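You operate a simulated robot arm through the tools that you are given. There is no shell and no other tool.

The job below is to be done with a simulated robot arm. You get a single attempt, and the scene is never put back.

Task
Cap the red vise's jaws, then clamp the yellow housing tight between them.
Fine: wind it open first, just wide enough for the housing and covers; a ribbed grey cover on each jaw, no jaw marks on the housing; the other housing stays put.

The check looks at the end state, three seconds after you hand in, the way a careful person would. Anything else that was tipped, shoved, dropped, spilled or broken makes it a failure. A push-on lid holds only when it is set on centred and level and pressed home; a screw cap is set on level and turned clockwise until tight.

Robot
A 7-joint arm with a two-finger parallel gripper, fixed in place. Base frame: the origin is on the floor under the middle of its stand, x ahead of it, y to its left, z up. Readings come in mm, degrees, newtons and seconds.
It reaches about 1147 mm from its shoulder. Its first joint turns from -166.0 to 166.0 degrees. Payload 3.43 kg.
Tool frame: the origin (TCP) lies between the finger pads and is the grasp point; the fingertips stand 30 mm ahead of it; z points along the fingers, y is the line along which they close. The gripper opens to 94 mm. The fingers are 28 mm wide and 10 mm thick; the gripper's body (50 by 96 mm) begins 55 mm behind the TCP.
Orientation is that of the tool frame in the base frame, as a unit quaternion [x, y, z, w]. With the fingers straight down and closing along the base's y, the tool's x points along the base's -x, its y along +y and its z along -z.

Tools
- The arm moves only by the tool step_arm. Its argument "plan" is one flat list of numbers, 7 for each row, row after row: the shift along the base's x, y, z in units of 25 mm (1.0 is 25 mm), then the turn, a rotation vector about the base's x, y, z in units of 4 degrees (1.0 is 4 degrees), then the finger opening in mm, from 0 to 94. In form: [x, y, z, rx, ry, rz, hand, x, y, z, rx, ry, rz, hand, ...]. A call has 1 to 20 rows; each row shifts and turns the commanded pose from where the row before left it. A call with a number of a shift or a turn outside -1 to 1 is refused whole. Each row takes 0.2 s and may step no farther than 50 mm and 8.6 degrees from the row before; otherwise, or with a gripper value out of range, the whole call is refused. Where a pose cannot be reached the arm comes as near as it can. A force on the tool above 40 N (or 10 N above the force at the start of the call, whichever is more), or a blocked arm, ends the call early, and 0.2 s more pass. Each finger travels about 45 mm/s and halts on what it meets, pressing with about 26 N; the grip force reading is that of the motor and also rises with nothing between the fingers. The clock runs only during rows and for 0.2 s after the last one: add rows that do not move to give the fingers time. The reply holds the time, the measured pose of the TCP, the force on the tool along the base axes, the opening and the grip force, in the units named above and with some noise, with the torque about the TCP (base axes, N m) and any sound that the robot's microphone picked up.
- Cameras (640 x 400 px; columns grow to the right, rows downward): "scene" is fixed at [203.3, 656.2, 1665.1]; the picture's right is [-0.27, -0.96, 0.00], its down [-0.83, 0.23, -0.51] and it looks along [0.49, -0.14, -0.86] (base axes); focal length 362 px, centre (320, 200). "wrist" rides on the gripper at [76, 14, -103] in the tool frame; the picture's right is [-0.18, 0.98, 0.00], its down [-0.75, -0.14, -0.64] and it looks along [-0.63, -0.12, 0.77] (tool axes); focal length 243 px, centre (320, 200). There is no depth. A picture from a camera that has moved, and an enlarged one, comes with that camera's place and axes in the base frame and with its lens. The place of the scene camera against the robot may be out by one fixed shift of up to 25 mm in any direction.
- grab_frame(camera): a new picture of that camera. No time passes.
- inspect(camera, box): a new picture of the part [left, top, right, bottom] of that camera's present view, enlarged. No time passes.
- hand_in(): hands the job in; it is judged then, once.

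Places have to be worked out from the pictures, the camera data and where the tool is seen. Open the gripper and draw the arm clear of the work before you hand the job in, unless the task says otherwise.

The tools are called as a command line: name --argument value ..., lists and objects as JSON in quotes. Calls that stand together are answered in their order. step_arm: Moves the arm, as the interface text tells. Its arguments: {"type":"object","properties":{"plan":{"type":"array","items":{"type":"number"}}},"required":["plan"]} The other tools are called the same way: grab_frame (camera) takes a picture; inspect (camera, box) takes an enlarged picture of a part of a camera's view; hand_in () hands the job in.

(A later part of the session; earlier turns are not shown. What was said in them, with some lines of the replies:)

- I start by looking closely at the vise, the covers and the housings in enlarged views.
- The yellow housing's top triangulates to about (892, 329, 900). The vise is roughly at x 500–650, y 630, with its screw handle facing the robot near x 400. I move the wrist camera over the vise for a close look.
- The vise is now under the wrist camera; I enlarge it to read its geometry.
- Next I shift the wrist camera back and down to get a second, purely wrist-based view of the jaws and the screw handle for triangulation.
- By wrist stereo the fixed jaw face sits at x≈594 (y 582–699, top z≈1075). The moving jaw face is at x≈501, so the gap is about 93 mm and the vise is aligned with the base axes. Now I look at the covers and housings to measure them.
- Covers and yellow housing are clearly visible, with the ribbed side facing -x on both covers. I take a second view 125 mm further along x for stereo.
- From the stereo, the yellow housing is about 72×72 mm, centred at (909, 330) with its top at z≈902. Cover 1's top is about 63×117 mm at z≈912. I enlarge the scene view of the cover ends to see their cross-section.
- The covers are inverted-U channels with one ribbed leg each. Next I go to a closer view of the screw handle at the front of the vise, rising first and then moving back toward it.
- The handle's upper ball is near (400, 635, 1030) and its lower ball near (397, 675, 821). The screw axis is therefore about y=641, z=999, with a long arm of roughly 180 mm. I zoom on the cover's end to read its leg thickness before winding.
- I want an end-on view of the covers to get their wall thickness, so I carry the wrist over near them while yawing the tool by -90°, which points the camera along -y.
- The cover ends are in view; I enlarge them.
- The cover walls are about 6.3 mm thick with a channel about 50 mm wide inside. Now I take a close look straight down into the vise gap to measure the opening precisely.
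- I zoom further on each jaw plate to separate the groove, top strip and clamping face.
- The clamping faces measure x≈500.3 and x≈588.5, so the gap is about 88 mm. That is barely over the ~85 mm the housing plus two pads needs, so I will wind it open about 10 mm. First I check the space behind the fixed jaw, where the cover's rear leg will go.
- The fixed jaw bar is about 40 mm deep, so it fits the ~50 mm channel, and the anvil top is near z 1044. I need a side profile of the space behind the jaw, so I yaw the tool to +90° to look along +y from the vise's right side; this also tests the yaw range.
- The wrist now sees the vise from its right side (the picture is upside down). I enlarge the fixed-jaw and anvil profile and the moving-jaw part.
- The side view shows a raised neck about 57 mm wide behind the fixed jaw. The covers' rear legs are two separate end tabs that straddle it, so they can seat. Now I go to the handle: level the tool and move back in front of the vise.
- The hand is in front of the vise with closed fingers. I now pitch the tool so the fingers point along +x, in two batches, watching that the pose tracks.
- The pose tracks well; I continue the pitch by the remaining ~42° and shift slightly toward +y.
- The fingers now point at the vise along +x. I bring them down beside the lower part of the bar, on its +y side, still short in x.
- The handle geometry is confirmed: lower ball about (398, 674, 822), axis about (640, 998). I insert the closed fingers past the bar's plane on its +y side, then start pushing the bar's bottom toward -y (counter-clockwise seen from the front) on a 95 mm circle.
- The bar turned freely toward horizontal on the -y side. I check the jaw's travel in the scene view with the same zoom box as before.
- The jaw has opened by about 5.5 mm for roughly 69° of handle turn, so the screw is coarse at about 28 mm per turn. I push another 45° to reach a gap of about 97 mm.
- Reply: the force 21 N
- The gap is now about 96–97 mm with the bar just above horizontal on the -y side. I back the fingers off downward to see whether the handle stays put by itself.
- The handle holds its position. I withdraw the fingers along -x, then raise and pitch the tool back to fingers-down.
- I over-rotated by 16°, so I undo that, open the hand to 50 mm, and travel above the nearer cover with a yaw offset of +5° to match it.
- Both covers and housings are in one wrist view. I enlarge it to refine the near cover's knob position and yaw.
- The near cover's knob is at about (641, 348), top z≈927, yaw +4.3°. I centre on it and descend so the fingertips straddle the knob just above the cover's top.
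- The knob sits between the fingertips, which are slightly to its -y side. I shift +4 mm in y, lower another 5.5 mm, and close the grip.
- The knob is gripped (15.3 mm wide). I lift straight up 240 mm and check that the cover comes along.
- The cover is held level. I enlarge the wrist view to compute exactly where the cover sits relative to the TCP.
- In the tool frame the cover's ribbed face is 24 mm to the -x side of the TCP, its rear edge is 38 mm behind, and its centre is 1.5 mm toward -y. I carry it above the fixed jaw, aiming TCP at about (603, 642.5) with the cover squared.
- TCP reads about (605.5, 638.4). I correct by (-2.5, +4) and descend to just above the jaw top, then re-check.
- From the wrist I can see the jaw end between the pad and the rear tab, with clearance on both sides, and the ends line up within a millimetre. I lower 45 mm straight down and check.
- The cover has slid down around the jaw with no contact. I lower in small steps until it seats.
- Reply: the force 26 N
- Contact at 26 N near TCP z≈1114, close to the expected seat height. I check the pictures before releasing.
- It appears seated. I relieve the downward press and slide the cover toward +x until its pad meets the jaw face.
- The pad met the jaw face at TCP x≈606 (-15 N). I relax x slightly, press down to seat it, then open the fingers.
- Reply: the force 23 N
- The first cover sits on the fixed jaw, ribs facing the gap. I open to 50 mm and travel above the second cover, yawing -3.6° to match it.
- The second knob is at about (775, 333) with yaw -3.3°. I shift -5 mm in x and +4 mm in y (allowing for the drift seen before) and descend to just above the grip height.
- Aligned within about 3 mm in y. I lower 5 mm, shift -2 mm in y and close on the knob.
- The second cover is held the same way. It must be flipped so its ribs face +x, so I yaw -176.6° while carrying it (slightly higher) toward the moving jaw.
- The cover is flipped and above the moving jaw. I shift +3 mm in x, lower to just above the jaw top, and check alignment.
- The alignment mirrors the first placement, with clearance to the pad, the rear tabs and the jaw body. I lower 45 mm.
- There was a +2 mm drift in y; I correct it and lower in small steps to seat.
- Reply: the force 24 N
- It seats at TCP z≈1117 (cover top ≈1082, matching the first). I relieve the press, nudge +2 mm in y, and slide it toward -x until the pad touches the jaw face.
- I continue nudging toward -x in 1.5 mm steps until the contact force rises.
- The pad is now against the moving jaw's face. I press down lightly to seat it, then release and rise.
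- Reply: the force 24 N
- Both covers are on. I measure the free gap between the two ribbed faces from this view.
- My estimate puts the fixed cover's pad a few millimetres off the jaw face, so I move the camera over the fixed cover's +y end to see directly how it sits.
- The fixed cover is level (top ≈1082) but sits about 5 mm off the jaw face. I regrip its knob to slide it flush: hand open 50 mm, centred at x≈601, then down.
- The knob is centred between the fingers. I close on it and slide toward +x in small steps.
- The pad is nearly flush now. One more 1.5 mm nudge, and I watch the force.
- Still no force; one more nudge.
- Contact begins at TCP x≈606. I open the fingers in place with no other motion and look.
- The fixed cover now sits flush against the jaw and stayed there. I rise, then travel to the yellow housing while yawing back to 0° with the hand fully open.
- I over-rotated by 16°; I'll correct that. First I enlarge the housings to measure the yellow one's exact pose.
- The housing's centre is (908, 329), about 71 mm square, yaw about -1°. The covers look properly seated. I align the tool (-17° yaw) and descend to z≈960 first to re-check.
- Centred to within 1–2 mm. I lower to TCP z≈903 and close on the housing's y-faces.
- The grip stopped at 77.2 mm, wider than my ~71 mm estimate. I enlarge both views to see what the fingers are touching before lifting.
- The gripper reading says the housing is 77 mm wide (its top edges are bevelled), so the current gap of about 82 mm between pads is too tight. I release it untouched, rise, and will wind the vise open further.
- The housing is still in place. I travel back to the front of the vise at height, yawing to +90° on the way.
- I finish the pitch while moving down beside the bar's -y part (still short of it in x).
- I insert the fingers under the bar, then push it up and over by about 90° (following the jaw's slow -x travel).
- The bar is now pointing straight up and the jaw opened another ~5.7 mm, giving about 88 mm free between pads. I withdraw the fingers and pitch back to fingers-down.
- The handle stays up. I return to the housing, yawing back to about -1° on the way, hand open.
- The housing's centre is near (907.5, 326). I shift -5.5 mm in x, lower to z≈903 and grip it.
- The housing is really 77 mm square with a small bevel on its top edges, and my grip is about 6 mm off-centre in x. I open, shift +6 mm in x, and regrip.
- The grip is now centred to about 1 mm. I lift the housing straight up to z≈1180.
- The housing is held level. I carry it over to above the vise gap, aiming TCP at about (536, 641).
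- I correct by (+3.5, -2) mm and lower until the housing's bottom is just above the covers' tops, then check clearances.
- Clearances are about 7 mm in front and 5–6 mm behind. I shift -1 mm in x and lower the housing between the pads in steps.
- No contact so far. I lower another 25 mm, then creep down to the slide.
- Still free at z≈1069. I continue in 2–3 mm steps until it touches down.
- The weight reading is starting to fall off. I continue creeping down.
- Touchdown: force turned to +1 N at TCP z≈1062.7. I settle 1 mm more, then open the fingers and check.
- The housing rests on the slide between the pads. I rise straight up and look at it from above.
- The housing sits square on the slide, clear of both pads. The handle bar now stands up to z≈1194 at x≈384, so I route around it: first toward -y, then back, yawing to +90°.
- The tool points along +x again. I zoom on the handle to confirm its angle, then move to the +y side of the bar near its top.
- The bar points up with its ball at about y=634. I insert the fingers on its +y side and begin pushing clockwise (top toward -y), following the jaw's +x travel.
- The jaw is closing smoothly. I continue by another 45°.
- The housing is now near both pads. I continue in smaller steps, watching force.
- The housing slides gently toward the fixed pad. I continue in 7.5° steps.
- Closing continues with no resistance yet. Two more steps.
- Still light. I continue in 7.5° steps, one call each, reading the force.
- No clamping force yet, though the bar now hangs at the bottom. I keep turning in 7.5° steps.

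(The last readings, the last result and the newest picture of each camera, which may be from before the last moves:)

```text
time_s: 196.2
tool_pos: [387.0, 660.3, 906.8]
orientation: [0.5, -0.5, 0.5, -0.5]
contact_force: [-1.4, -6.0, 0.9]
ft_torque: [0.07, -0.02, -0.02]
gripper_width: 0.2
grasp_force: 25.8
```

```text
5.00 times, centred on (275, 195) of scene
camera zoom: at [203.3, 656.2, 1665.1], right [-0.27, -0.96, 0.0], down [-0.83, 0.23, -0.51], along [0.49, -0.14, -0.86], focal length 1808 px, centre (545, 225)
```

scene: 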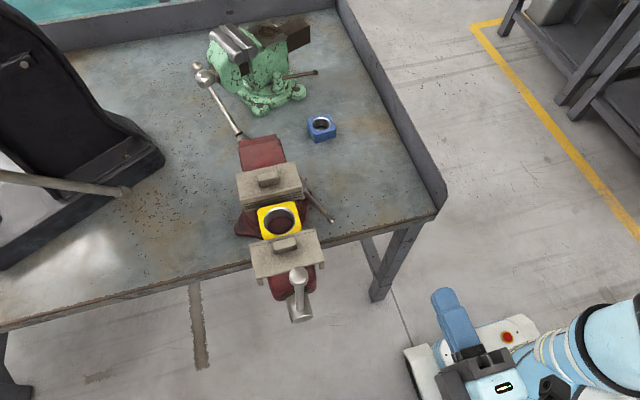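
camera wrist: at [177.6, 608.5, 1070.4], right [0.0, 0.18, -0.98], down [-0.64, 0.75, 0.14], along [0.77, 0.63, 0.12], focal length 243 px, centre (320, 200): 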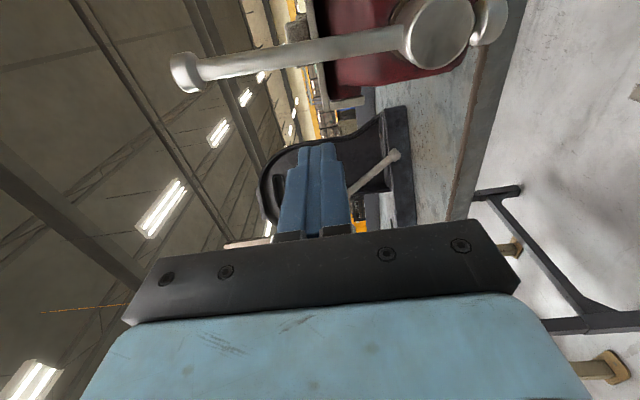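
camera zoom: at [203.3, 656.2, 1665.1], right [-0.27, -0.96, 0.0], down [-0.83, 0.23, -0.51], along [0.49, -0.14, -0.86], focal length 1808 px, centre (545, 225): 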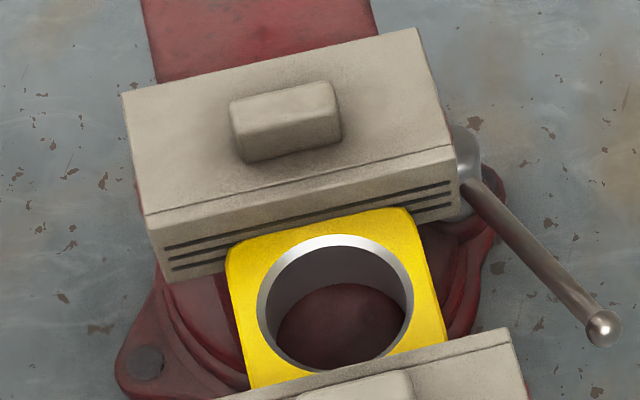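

Resistance is beginning (≈6 N). I continue turning in smaller 4–5° steps to tighten.

step_arm --plan '[0.015, 0.3, 0.08, 0, 0, 0, 0, 0, 0, 0, 0, 0, 0, 0]'

step_arm --plan '[0.015, 0.3, 0.1, 0, 0, 0, 0, 0, 0, 0, 0, 0, 0, 0]'

step_arm --plan '[0.015, 0.3, 0.12, 0, 0, 0, 0, 0, 0, 0, 0, 0, 0, 0]'

inspect --camera "scene" --box '[230, 155, 320, 235]'

inspect --camera "scene" --box '[230, 150, 410, 350]'

```text
time_s: 196.8
tool_pos: [386.9, 667.3, 907.4]
orientation: [-0.5, 0.5, -0.5, 0.5]
contact_force: [3.4, -6.3, 0.2]
ft_torque: [0.07, 0.03, -0.13]
gripper_width: 0.0
grasp_force: 25.9
```

```text
time_s: 197.4
tool_pos: [387.4, 676.8, 910.1]
orientation: [-0.5, 0.5, -0.5, 0.501]
contact_force: [-2.3, -9.5, -0.5]
ft_torque: [0.12, -0.03, -0.1]
gripper_width: 0.0
grasp_force: 26.0
```

```text
time_s: 198.0
tool_pos: [388.8, 683.6, 912.9]
orientation: [0.501, -0.5, 0.5, -0.5]
contact_force: [-5.4, -9.2, -1.8]
ft_torque: [0.1, -0.02, -0.04]
gripper_width: 0.0
grasp_force: 25.6
```

```text
5.00 times, centred on (275, 195) of scene
camera zoom: at [203.3, 656.2, 1665.1], right [-0.27, -0.96, 0.0], down [-0.83, 0.23, -0.51], along [0.49, -0.14, -0.86], focal length 1808 px, centre (545, 225)
```

zoom: 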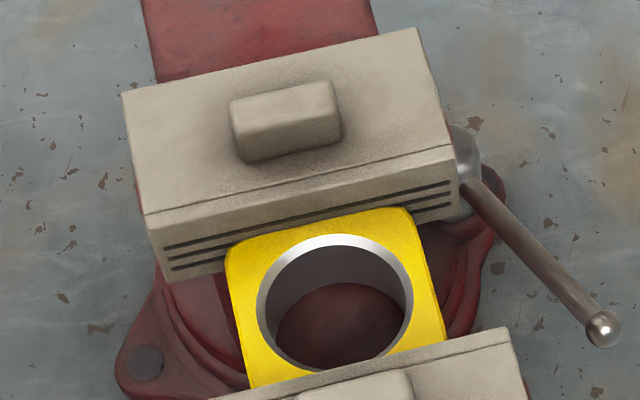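

```text
2.00 times, centred on (320, 250) of scene
camera zoom: at [203.3, 656.2, 1665.1], right [-0.27, -0.96, 0.0], down [-0.83, 0.23, -0.51], along [0.49, -0.14, -0.86], focal length 723 px, centre (320, 100)
```

zoom: 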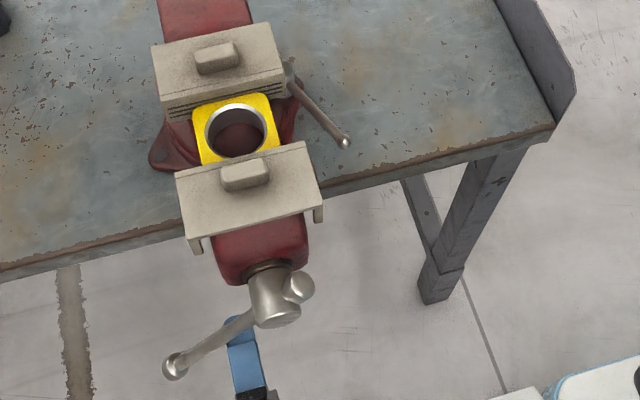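

The bar is now at about 38° on the +y side and the push force is ~10 N and climbing. I keep tightening in 5° steps.

step_arm --plan '[0.012, 0.288, 0.166, 0, 0, 0, 0, 0, 0, 0, 0, 0, 0, 0]'

step_arm --plan '[0.012, 0.272, 0.19, 0, 0, 0, 0, 0, 0, 0, 0, 0, 0, 0]'

step_arm --plan '[0.012, 0.254, 0.213, 0, 0, 0, 0, 0, 0, 0, 0, 0, 0, 0]'

inspect --camera "scene" --box '[230, 155, 320, 235]'

grab_frame --camera "wrist"

```text
time_s: 198.6
tool_pos: [388.5, 690.9, 919.1]
orientation: [-0.499, 0.5, -0.499, 0.501]
contact_force: [-5.0, -8.6, -1.4]
ft_torque: [0.04, -0.05, -0.03]
gripper_width: 0.0
grasp_force: 26.2
```

```text
time_s: 199.2
tool_pos: [388.0, 696.7, 921.9]
orientation: [-0.5, 0.501, -0.5, 0.499]
contact_force: [-4.7, -12.5, -3.2]
ft_torque: [0.07, 0.0, -0.09]
gripper_width: 0.1
grasp_force: 26.5
```

```text
time_s: 199.8
tool_pos: [389.6, 702.5, 928.5]
orientation: [-0.5, 0.501, -0.5, 0.5]
contact_force: [-3.0, -11.9, -3.3]
ft_torque: [0.11, -0.01, -0.03]
gripper_width: 0.1
grasp_force: 26.1
```

```text
5.00 times, centred on (275, 195) of scene
camera zoom: at [203.3, 656.2, 1665.1], right [-0.27, -0.96, 0.0], down [-0.83, 0.23, -0.51], along [0.49, -0.14, -0.86], focal length 1808 px, centre (545, 225)
```

zoom: 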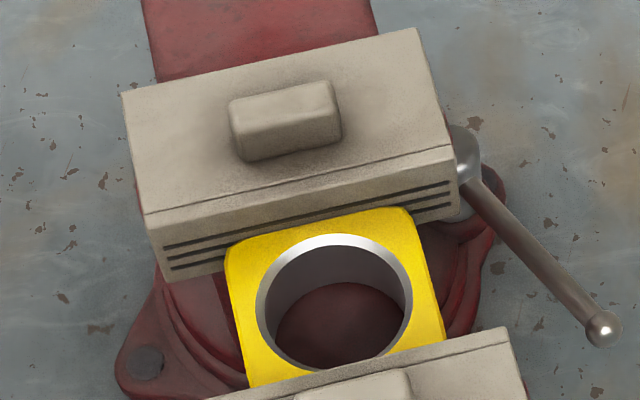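

```text
taken
camera wrist: at [287.1, 626.0, 914.2], right [0.0, 0.19, -0.98], down [-0.64, 0.75, 0.14], along [0.77, 0.63, 0.12], focal length 243 px, centre (320, 200)
```

wrist: 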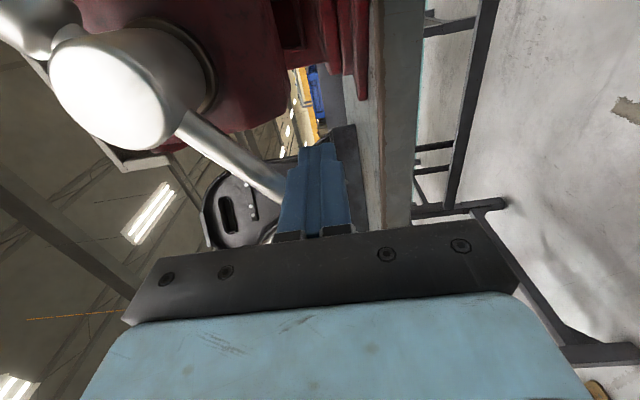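

Force is ~12.5 N and slowly rising while the fixed cover has snugged up to its jaw. I continue tightening.

step_arm --plan '[0.012, 0.238, 0.226, 0, 0, 0, 0, 0, 0, 0, 0, 0, 0, 0]'

step_arm --plan '[0.012, 0.217, 0.246, 0, 0, 0, 0, 0, 0, 0, 0, 0, 0, 0]'

step_arm --plan '[0.012, 0.195, 0.264, 0, 0, 0, 0, 0, 0, 0, 0, 0, 0, 0]'

inspect --camera "scene" --box '[230, 150, 410, 350]'

```text
time_s: 200.4
tool_pos: [390.7, 708.5, 933.6]
orientation: [0.5, -0.5, 0.5, -0.5]
contact_force: [-0.2, -13.3, -5.5]
ft_torque: [0.07, 0.07, -0.12]
gripper_width: 0.0
grasp_force: 25.7
```

```text
time_s: 201.0
tool_pos: [390.7, 713.5, 939.8]
orientation: [-0.5, 0.5, -0.499, 0.5]
contact_force: [1.0, -12.7, -5.8]
ft_torque: [0.06, 0.07, -0.13]
gripper_width: 0.2
grasp_force: 26.2
```

```text
time_s: 201.6
tool_pos: [390.1, 719.5, 945.9]
orientation: [-0.5, 0.5, -0.5, 0.5]
contact_force: [-1.2, -12.3, -7.8]
ft_torque: [0.0, 0.05, -0.12]
gripper_width: 0.0
grasp_force: 25.5
```

```text
2.00 times, centred on (320, 250) of scene
camera zoom: at [203.3, 656.2, 1665.1], right [-0.27, -0.96, 0.0], down [-0.83, 0.23, -0.51], along [0.49, -0.14, -0.86], focal length 723 px, centre (320, 100)
```

zoom: 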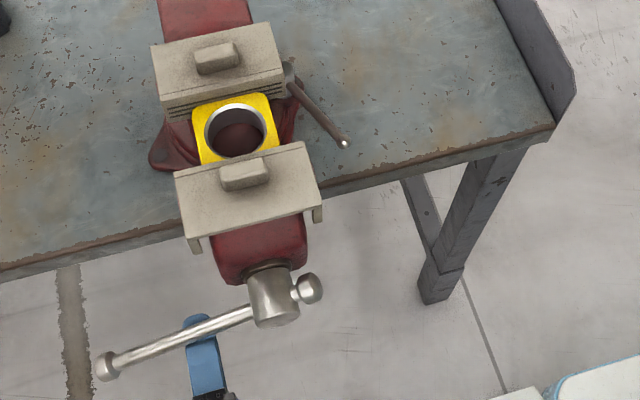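

The push is ~15 N with the bar approaching horizontal on the +y side. I check the jaws closely.

inspect --camera "scene" --box '[230, 155, 320, 235]'

inspect --camera "scene" --box '[235, 160, 315, 260]'

```text
5.00 times, centred on (275, 195) of scene
camera zoom: at [203.3, 656.2, 1665.1], right [-0.27, -0.96, 0.0], down [-0.83, 0.23, -0.51], along [0.49, -0.14, -0.86], focal length 1808 px, centre (545, 225)
```

zoom: 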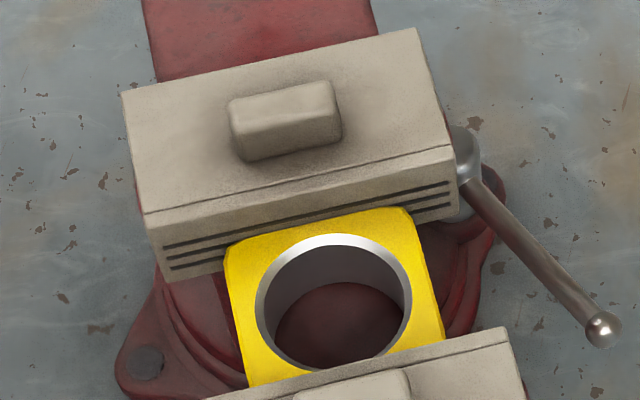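

```text
4.00 times, centred on (275, 210) of scene
camera zoom: at [203.3, 656.2, 1665.1], right [-0.27, -0.96, 0.0], down [-0.83, 0.23, -0.51], along [0.49, -0.14, -0.86], focal length 1446 px, centre (500, 160)
```

zoom: 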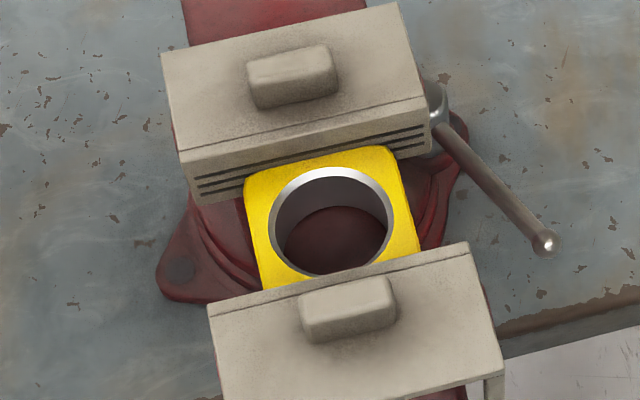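

The jaw no longer advances, so the work is clamped and further turning only raises the force. I tighten further toward ~30 N.

step_arm --plan '[0, 0.173, 0.282, 0, 0, 0, 0, 0, 0.148, 0.296, 0, 0, 0, 0, 0, 0, 0, 0, 0, 0, 0]'

step_arm --plan '[0, 0.121, 0.308, 0, 0, 0, 0, 0, 0.094, 0.317, 0, 0, 0, 0, 0, 0, 0, 0, 0, 0, 0]'

inspect --camera "scene" --box '[230, 155, 320, 235]'

inspect --camera "scene" --box '[230, 150, 410, 350]'

```text
time_s: 202.4
tool_pos: [391.6, 729.2, 962.2]
orientation: [-0.5, 0.5, -0.5, 0.5]
contact_force: [0.6, -14.8, -10.0]
ft_torque: [-0.01, 0.07, -0.1]
gripper_width: 0.0
grasp_force: 26.3
```

```text
time_s: 203.2
tool_pos: [391.0, 733.6, 977.9]
orientation: [0.501, -0.5, 0.5, -0.499]
contact_force: [7.1, -12.2, -14.8]
ft_torque: [-0.09, 0.21, -0.2]
gripper_width: 0.2
grasp_force: 26.5
```

```text
5.00 times, centred on (275, 195) of scene
camera zoom: at [203.3, 656.2, 1665.1], right [-0.27, -0.96, 0.0], down [-0.83, 0.23, -0.51], along [0.49, -0.14, -0.86], focal length 1808 px, centre (545, 225)
```

zoom: 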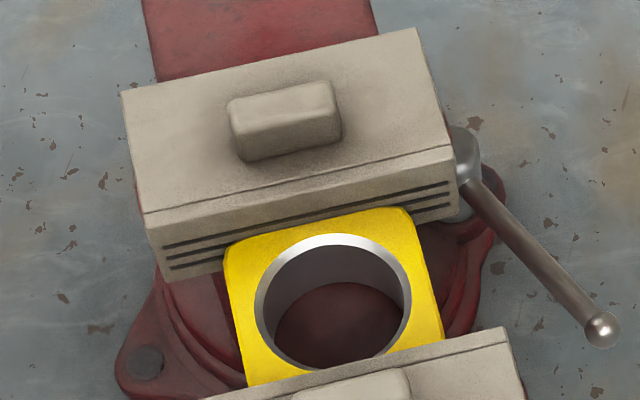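

```text
2.00 times, centred on (320, 250) of scene
camera zoom: at [203.3, 656.2, 1665.1], right [-0.27, -0.96, 0.0], down [-0.83, 0.23, -0.51], along [0.49, -0.14, -0.86], focal length 723 px, centre (320, 100)
```

zoom: 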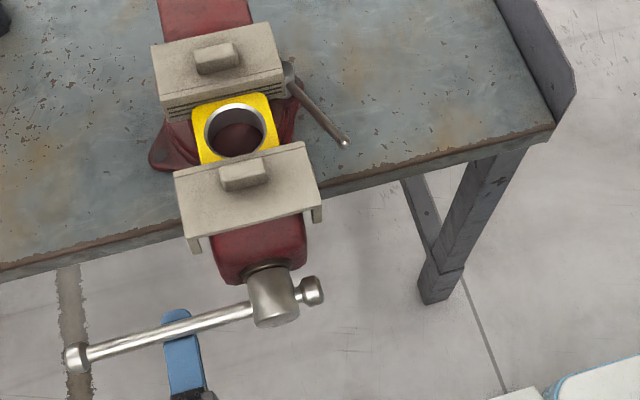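

The push is ~19 N with the bar horizontal. I give it another ~15° for a firm clamp.

step_arm --plan '[0, 0.06, 0.325, 0, 0, 0, 0, 0, 0.032, 0.329, 0, 0, 0, 0, 0, 0, 0, 0, 0, 0, 0]'

step_arm --plan '[0, 0, 0.329, 0, 0, 0, 0, 0, -0.03, 0.329, 0, 0, 0, 0, 0, 0, 0, 0, 0, 0, 0]'

inspect --camera "scene" --box '[230, 150, 410, 350]'

```text
time_s: 204.0
tool_pos: [391.2, 735.5, 992.9]
orientation: [-0.5, 0.501, -0.499, 0.5]
contact_force: [7.7, -14.8, -24.3]
ft_torque: [0.45, 0.32, -0.02]
gripper_width: 0.2
grasp_force: 26.2
```

```text
time_s: 204.8
tool_pos: [390.0, 735.8, 1007.9]
orientation: [-0.5, 0.5, -0.5, 0.5]
contact_force: [2.6, -11.2, -28.0]
ft_torque: [0.48, 0.3, -0.06]
gripper_width: 0.0
grasp_force: 26.1
```

```text
2.00 times, centred on (320, 250) of scene
camera zoom: at [203.3, 656.2, 1665.1], right [-0.27, -0.96, 0.0], down [-0.83, 0.23, -0.51], along [0.49, -0.14, -0.86], focal length 723 px, centre (320, 100)
```

zoom: 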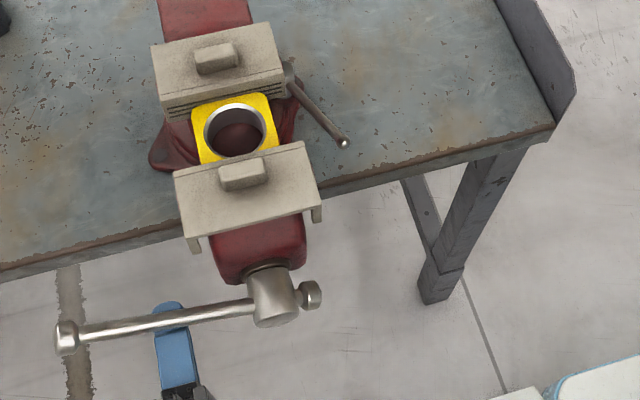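

The push reached about 30 N (≈2.9 N·m on the screw), which is firmly tight. I back the fingers off downward and check that the handle does not unwind.

step_arm --plan '[0, 0, -0.4, 0, 0, 0, 0, 0, 0, -0.5, 0, 0, 0, 0, 0, 0, -0.5, 0, 0, 0, 0, 0, 0, 0, 0, 0, 0, 0, 0, 0, 0, 0, 0, 0, 0]'

inspect --camera "scene" --box '[230, 150, 410, 350]'

inspect --camera "scene" --box '[230, 155, 320, 235]'

```text
time_s: 206.0
tool_pos: [390.6, 736.8, 974.1]
orientation: [-0.499, 0.5, -0.5, 0.5]
contact_force: [-0.2, 0.2, 0.2]
ft_torque: [-0.01, 0.01, 0.0]
gripper_width: 0.0
grasp_force: 26.3
```

```text
2.00 times, centred on (320, 250) of scene
camera zoom: at [203.3, 656.2, 1665.1], right [-0.27, -0.96, 0.0], down [-0.83, 0.23, -0.51], along [0.49, -0.14, -0.86], focal length 723 px, centre (320, 100)
```

zoom: 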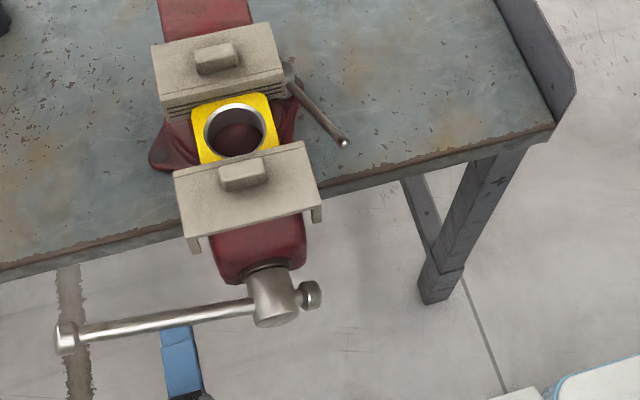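

```text
5.00 times, centred on (275, 195) of scene
camera zoom: at [203.3, 656.2, 1665.1], right [-0.27, -0.96, 0.0], down [-0.83, 0.23, -0.51], along [0.49, -0.14, -0.86], focal length 1808 px, centre (545, 225)
```

zoom: 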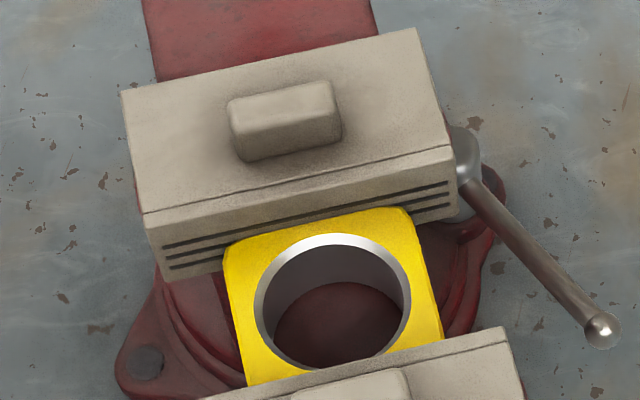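

The handle holds (self-locking). I withdraw along -x, then swing the tool back to fingers-down on the way up.

step_arm --plan '[-1, 0, 0, 0, 0, 0, 0, -1, 0, 0, 0, 0, 0, 0, -1, 0, 0, 0, 0, 0, 0, -1, 0, 0, 0, 0, 0, 0, 0, -0.8, 0.6, 0, 1, 0, 0, 0, -0.8, 0.6, 0, 1, 0, 0, 0, -0.8, 0.6, 0, 1, 0, 0, 0, -0.8, 0.6, 0, 1, 0, 0, 0, -0.8, 0.6, 0, 1, 0, 0, 0, -0.8, 0.6, 0, 1, 0, 0, 0, -0.8, 0.6, 0, 1, 0, 0, 0, -0.8, 0.6, 0, 1, 0, 0, 0, -0.8, 0.6, 0, 1, 0, 0, 0, -0.8, 0.6, 0, 1, 0, 0, 0, -0.8, 0.6, 0, 1, 0, 0, 0, -0.8, 0.6, 0, 1, 0, 0, 0, 0, 0.4, 0, 1, 0, 0, 0, 0, 0.4, 0, 1, 0, 0, 0, 0, 0.4, 0, 1, 0, 0]'

step_arm --plan '[0, 0, 0, 0, 1, 0, 0, 0, 0, 0, 0, 1, 0, 0, 0, 0, 0, 0, 1, 0, 0, 0, 0, 0, 0, 1, 0, 0, 0, 0, 0, 0, 1, 0, 0, 0, 0, 0, 0, 1, 0, 0, 0, 0, 0, 0, 1, 0, 0, 0, 0, 0, 0, 0.5, 0, 0, 0, 0, 0, 0, 0, 0, 0]'

grab_frame --camera "scene"

```text
time_s: 210.0
tool_pos: [288.5, 495.5, 1184.1]
orientation: [-0.683, 0.684, -0.182, 0.183]
contact_force: [0.2, 0.0, -0.6]
ft_torque: [-0.02, 0.01, 0.0]
gripper_width: 0.0
grasp_force: 25.8
```

```text
time_s: 212.0
tool_pos: [290.6, 494.2, 1184.8]
orientation: [-0.707, 0.707, 0.0, 0.0]
contact_force: [0.5, 0.8, 0.0]
ft_torque: [-0.03, -0.01, 0.0]
gripper_width: 0.3
grasp_force: 26.6
```

```text
taken
```

scene: 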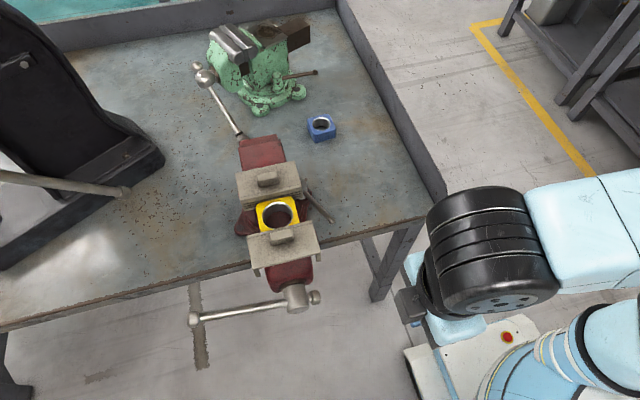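

The handle has stayed put. I move the wrist camera over the vise to verify the clamp from above.

step_arm --plan '[1, 0.5, 0.1, 0, 0, 0, 0, 1, 0.5, 0.1, 0, 0, 0, 0, 1, 0.5, 0.1, 0, 0, 0, 0, 1, 0.5, 0.1, 0, 0, 0, 0, 1, 0.5, 0, 0, 0, 0, 0, 1, 0.5, 0, 0, 0, 0, 0, 1, 0.5, 0, 0, 0, 0, 0, 1, 0.5, 0, 0, 0, 0, 0, 1, 0.5, 0, 0, 0, 0, 0, 1, 0.5, 0, 0, 0, 0, 0, 0.6, 0.5, 0, 0, 0, 0, 0, 0, 0, 0, 0, 0, 0, 0]'

grab_frame --camera "wrist"

inspect --camera "wrist" --box '[200, 0, 440, 150]'

```text
time_s: 214.6
tool_pos: [554.7, 631.8, 1192.9]
orientation: [-0.707, 0.707, 0.001, 0.0]
contact_force: [0.4, -0.5, 0.2]
ft_torque: [-0.03, -0.02, -0.01]
gripper_width: 0.0
grasp_force: 25.7
```

```text
taken
camera wrist: at [540.3, 555.2, 1295.1], right [-0.98, 0.18, 0.0], down [0.14, 0.75, 0.64], along [0.12, 0.63, -0.77], focal length 243 px, centre (320, 200)
```

wrist: 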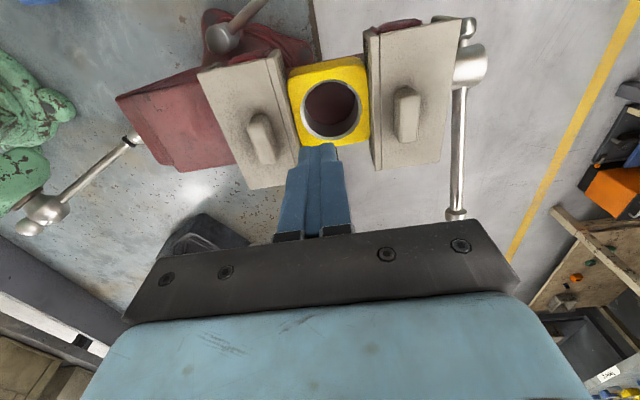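

```text
2.67 times, centred on (320, 75) of wrist
camera zoom: at [540.3, 555.2, 1295.1], right [-0.98, 0.18, 0.0], down [0.14, 0.75, 0.64], along [0.12, 0.63, -0.77], focal length 647 px, centre (320, 533)
```

zoom: 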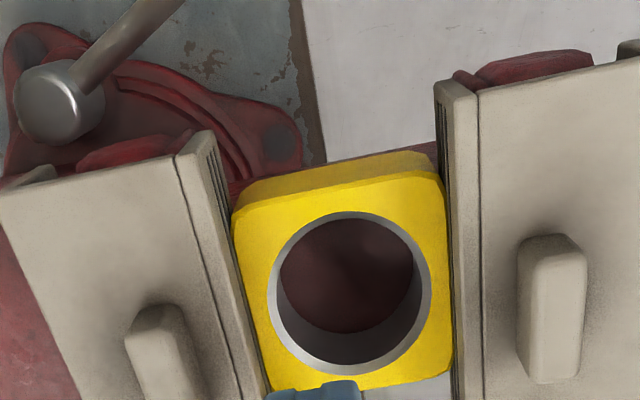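

The housing is held between the two ribbed pads. I zoom in on the contact lines and the covers' seating.

inspect --camera "wrist" --box '[255, 40, 335, 150]'

inspect --camera "wrist" --box '[340, 10, 460, 150]'

```text
3.64 times, centred on (295, 95) of wrist
camera zoom: at [540.3, 555.2, 1295.1], right [-0.98, 0.18, 0.0], down [0.14, 0.75, 0.64], along [0.12, 0.63, -0.77], focal length 882 px, centre (411, 582)
```

zoom: 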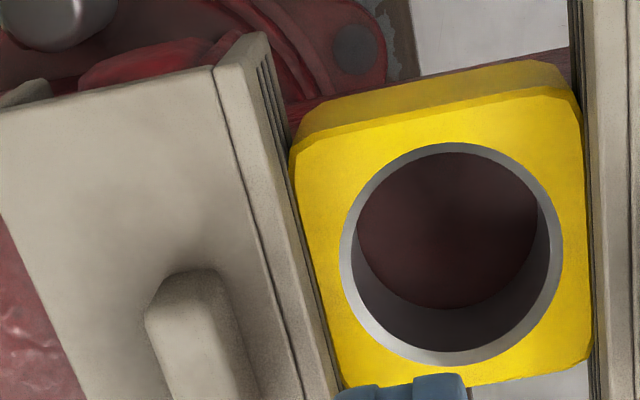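

```text
2.86 times, centred on (400, 80) of wrist
camera zoom: at [540.3, 555.2, 1295.1], right [-0.98, 0.18, 0.0], down [0.14, 0.75, 0.64], along [0.12, 0.63, -0.77], focal length 693 px, centre (91, 543)
```

zoom: 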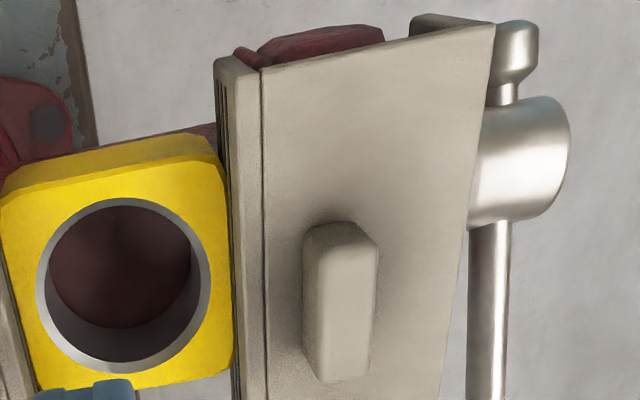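

The pad-to-pad distance at the top measures about 76 mm, matching the housing, and the fixed pad is flush on its jaw. As a tug test I will press lightly on the housing's -y side with closed fingers; first I descend beside it.

step_arm --plan '[-0.2, -1, 0, 0, 0, 0, 0, -0.2, -1, 0, 0, 0, 0, 0, 0, -0.9, 0, 0, 0, 0, 0, 0, 0, -1, 0, 0, 0, 0, 0, 0, -1, 0, 0, 0, 0, 0, 0, -1, 0, 0, 0, 0, 0, 0, -1, 0, 0, 0, 0, 0, 0, -1, 0, 0, 0, 0, 0, 0, 0, 0, 0, 0, 0]'

inspect --camera "scene" --box '[220, 140, 350, 270]'

grab_frame --camera "wrist"

```text
time_s: 216.6
tool_pos: [545.6, 560.4, 1068.4]
orientation: [-0.707, 0.707, 0.0, 0.0]
contact_force: [0.7, 0.2, 0.0]
ft_torque: [0.0, -0.01, 0.02]
gripper_width: 0.0
grasp_force: 25.7
```

```text
3.08 times, centred on (285, 205) of scene
camera zoom: at [203.3, 656.2, 1665.1], right [-0.27, -0.96, 0.0], down [-0.83, 0.23, -0.51], along [0.49, -0.14, -0.86], focal length 1112 px, centre (428, 185)
```

zoom: 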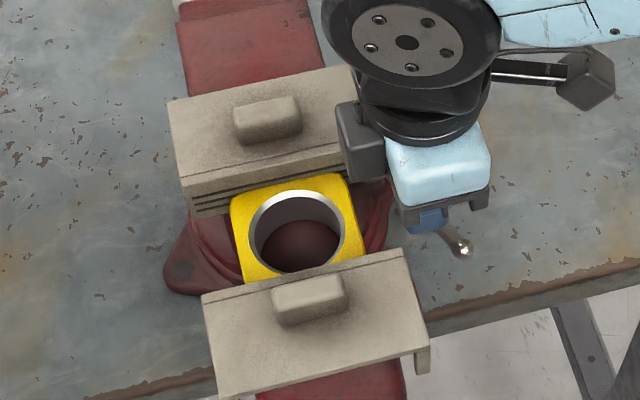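

```text
taken
camera wrist: at [532.2, 484.3, 1170.7], right [-0.98, 0.18, 0.0], down [0.14, 0.75, 0.64], along [0.12, 0.63, -0.77], focal length 243 px, centre (320, 200)
```

wrist: 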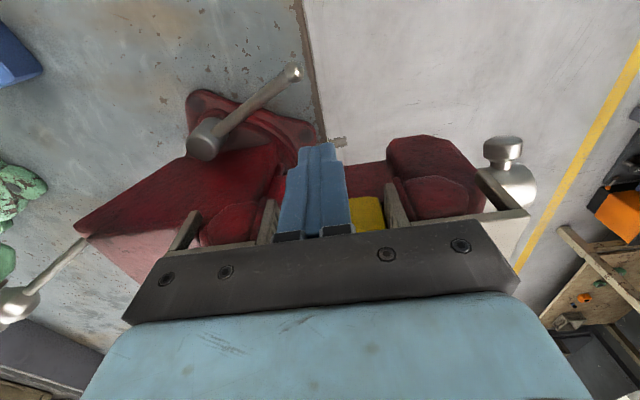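

This end-on view shows the pads pinching the housing. I enlarge it.

inspect --camera "wrist" --box '[160, 150, 300, 250]'

inspect --camera "wrist" --box '[330, 130, 550, 260]'

```text
4.00 times, centred on (230, 200) of wrist
camera zoom: at [532.2, 484.3, 1170.7], right [-0.98, 0.18, 0.0], down [0.14, 0.75, 0.64], along [0.12, 0.63, -0.77], focal length 970 px, centre (680, 200)
```

zoom: 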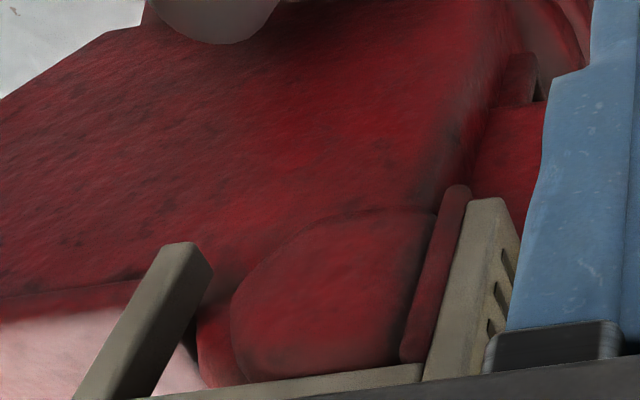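

```text
2.91 times, centred on (440, 195) of wrist
camera zoom: at [532.2, 484.3, 1170.7], right [-0.98, 0.18, 0.0], down [0.14, 0.75, 0.64], along [0.12, 0.63, -0.77], focal length 706 px, centre (-29, 214)
```

zoom: 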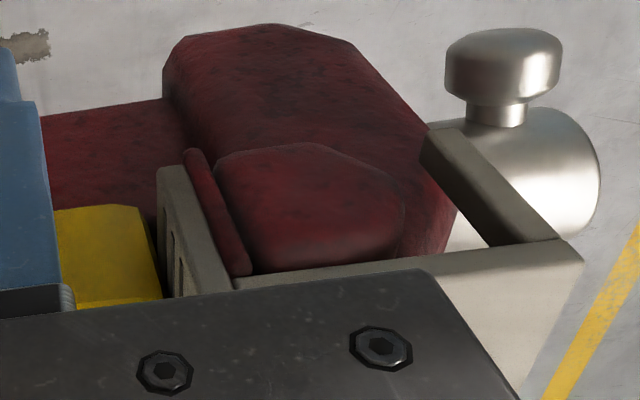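

Both jaw plates are flush against their pads and both covers sit down on the jaw tops. Now the light push test on the housing's -y face.

step_arm --plan '[0, 0.5, 0, 0, 0, 0, 0, 0, 0.4, 0, 0, 0, 0, 0, 0, 0, 0, 0, 0, 0, 0]'

step_arm --plan '[0, 0.12, 0, 0, 0, 0, 0, 0, 0, 0, 0, 0, 0, 0]'

step_arm --plan '[0, 0.1, 0, 0, 0, 0, 0, 0, 0, 0, 0, 0, 0, 0]'

```text
time_s: 217.4
tool_pos: [545.2, 583.6, 1068.9]
orientation: [-0.706, 0.708, 0.0, 0.0]
contact_force: [0.1, -0.3, 0.5]
ft_torque: [0.03, 0.04, 0.0]
gripper_width: 0.0
grasp_force: 25.7
```

```text
time_s: 218.0
tool_pos: [546.7, 585.7, 1068.9]
orientation: [0.708, -0.707, 0.0, 0.0]
contact_force: [0.7, -0.3, 0.2]
ft_torque: [0.03, -0.01, 0.03]
gripper_width: 0.1
grasp_force: 26.0
```

```text
time_s: 218.6
tool_pos: [545.6, 586.5, 1068.7]
orientation: [-0.707, 0.707, 0.001, 0.0]
contact_force: [-0.2, -0.6, 0.4]
ft_torque: [-0.01, -0.03, -0.03]
gripper_width: 0.0
grasp_force: 26.2
```

No contact yet; I advance in 2.5 mm steps.

step_arm --plan '[0, 0.1, 0, 0, 0, 0, 0, 0, 0, 0, 0, 0, 0, 0]'

step_arm --plan '[0, 0.08, 0, 0, 0, 0, 0, 0, 0, 0, 0, 0, 0, 0]'

```text
time_s: 219.2
tool_pos: [545.5, 589.5, 1068.6]
orientation: [0.708, -0.707, 0.0, 0.0]
contact_force: [-0.1, 0.2, -0.4]
ft_torque: [0.0, 0.03, 0.0]
gripper_width: 0.0
grasp_force: 25.8
```

```text
time_s: 219.8
tool_pos: [545.9, 590.7, 1069.4]
orientation: [-0.707, 0.708, -0.001, -0.001]
contact_force: [-1.5, -20.0, -0.3]
ft_torque: [-0.32, -0.02, 0.04]
gripper_width: 0.1
grasp_force: 26.0
```

The housing resisted a 20 N push without moving, so it is held tight. I back off, rise, and draw the arm clear with the gripper opened.

step_arm --plan '[0, -0.6, 0, 0, 0, 0, 0, 0, -0.8, 0, 0, 0, 0, 0, 0, -0.2, 1, 0, 0, 0, 0, 0, 0, 1, 0, 0, 0, 0, 0, 0, 1, 0, 0, 0, 0, 0, 0, 1, 0, 0, 0, 0, 0, 0, 1, 0, 0, 0, 0, 0, -1, 0.5, 0, 0, 0, 30, 0, -1, 0.5, 0, 0, 0, 60, 0, -1, 0, 0, 0, 0, 94, 0, -1, 0, 0, 0, 0, 94, 0, -1, 0, 0, 0, 0, 94, 0, -1, 0, 0, 0, 0, 94, 0, -1, 0, 0, 0, 0, 94, 0, 0, 0, 0, 0, 0, 94]'

grab_frame --camera "scene"

inspect --camera "scene" --box '[220, 140, 350, 290]'

grab_frame --camera "wrist"

```text
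time_s: 223.0
tool_pos: [548.7, 375.3, 1220.6]
orientation: [0.708, -0.707, 0.0, 0.0]
contact_force: [0.1, 0.2, 0.3]
ft_torque: [0.0, 0.0, 0.01]
gripper_width: 94.1
grasp_force: 0.1
```

```text
taken
```

scene: 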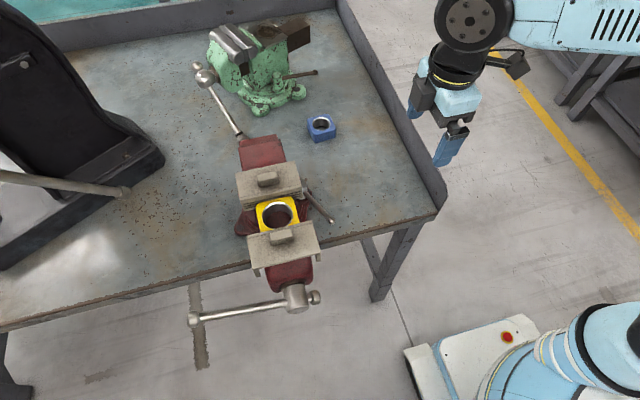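

```text
2.67 times, centred on (285, 215) of scene
camera zoom: at [203.3, 656.2, 1665.1], right [-0.27, -0.96, 0.0], down [-0.83, 0.23, -0.51], along [0.49, -0.14, -0.86], focal length 964 px, centre (413, 160)
```

zoom: 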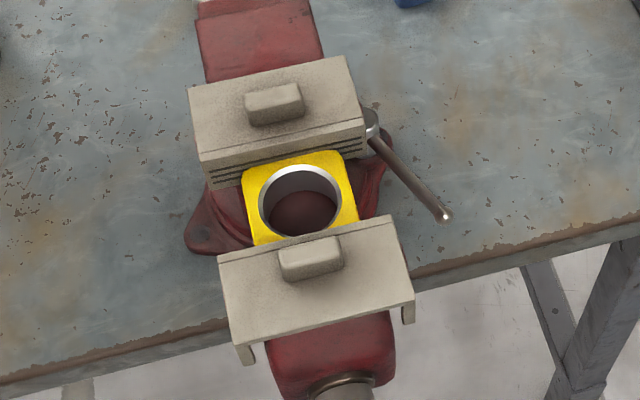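

```text
taken
camera wrist: at [534.3, 298.4, 1323.0], right [-0.98, 0.18, 0.0], down [0.14, 0.75, 0.64], along [0.12, 0.63, -0.77], focal length 243 px, centre (320, 200)
```

wrist: 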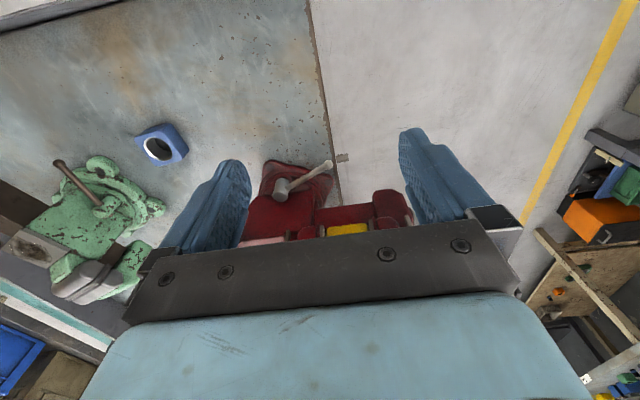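

The end state looks right: both ribbed covers are on the jaws with ribs inward, the yellow housing is clamped between them, the blue housing was not moved, and the arm is clear with the gripper open. I hand in the job.

hand_in

```text
The job is handed in.
```

I put a ribbed grey cover on each jaw of the red vise, clamped the yellow housing tight between them, and handed the job in. I don't have the result of the check.

- **Covers:** Both sit down on the jaw tops with the ribs facing inward, and each pad is flush against its jaw face. No bare jaw touches the housing.
- **Opening:** I opened the vise twice. The first opening was too tight, because the housing turned out to be 77 mm wide, not the 71 mm I had estimated from the pictures. The second left about 10 mm of clearance for the housing and covers.
- **Clamp:** I turned the handle until pushing it took about 30 N, 95 mm from the screw axis. It held without unwinding. The housing then didn't move when I pushed its side with about 20 N.
- **Everything else:** The blue housing was not touched, and nothing was tipped, dropped or shoved. The arm is clear of the work with the gripper open.
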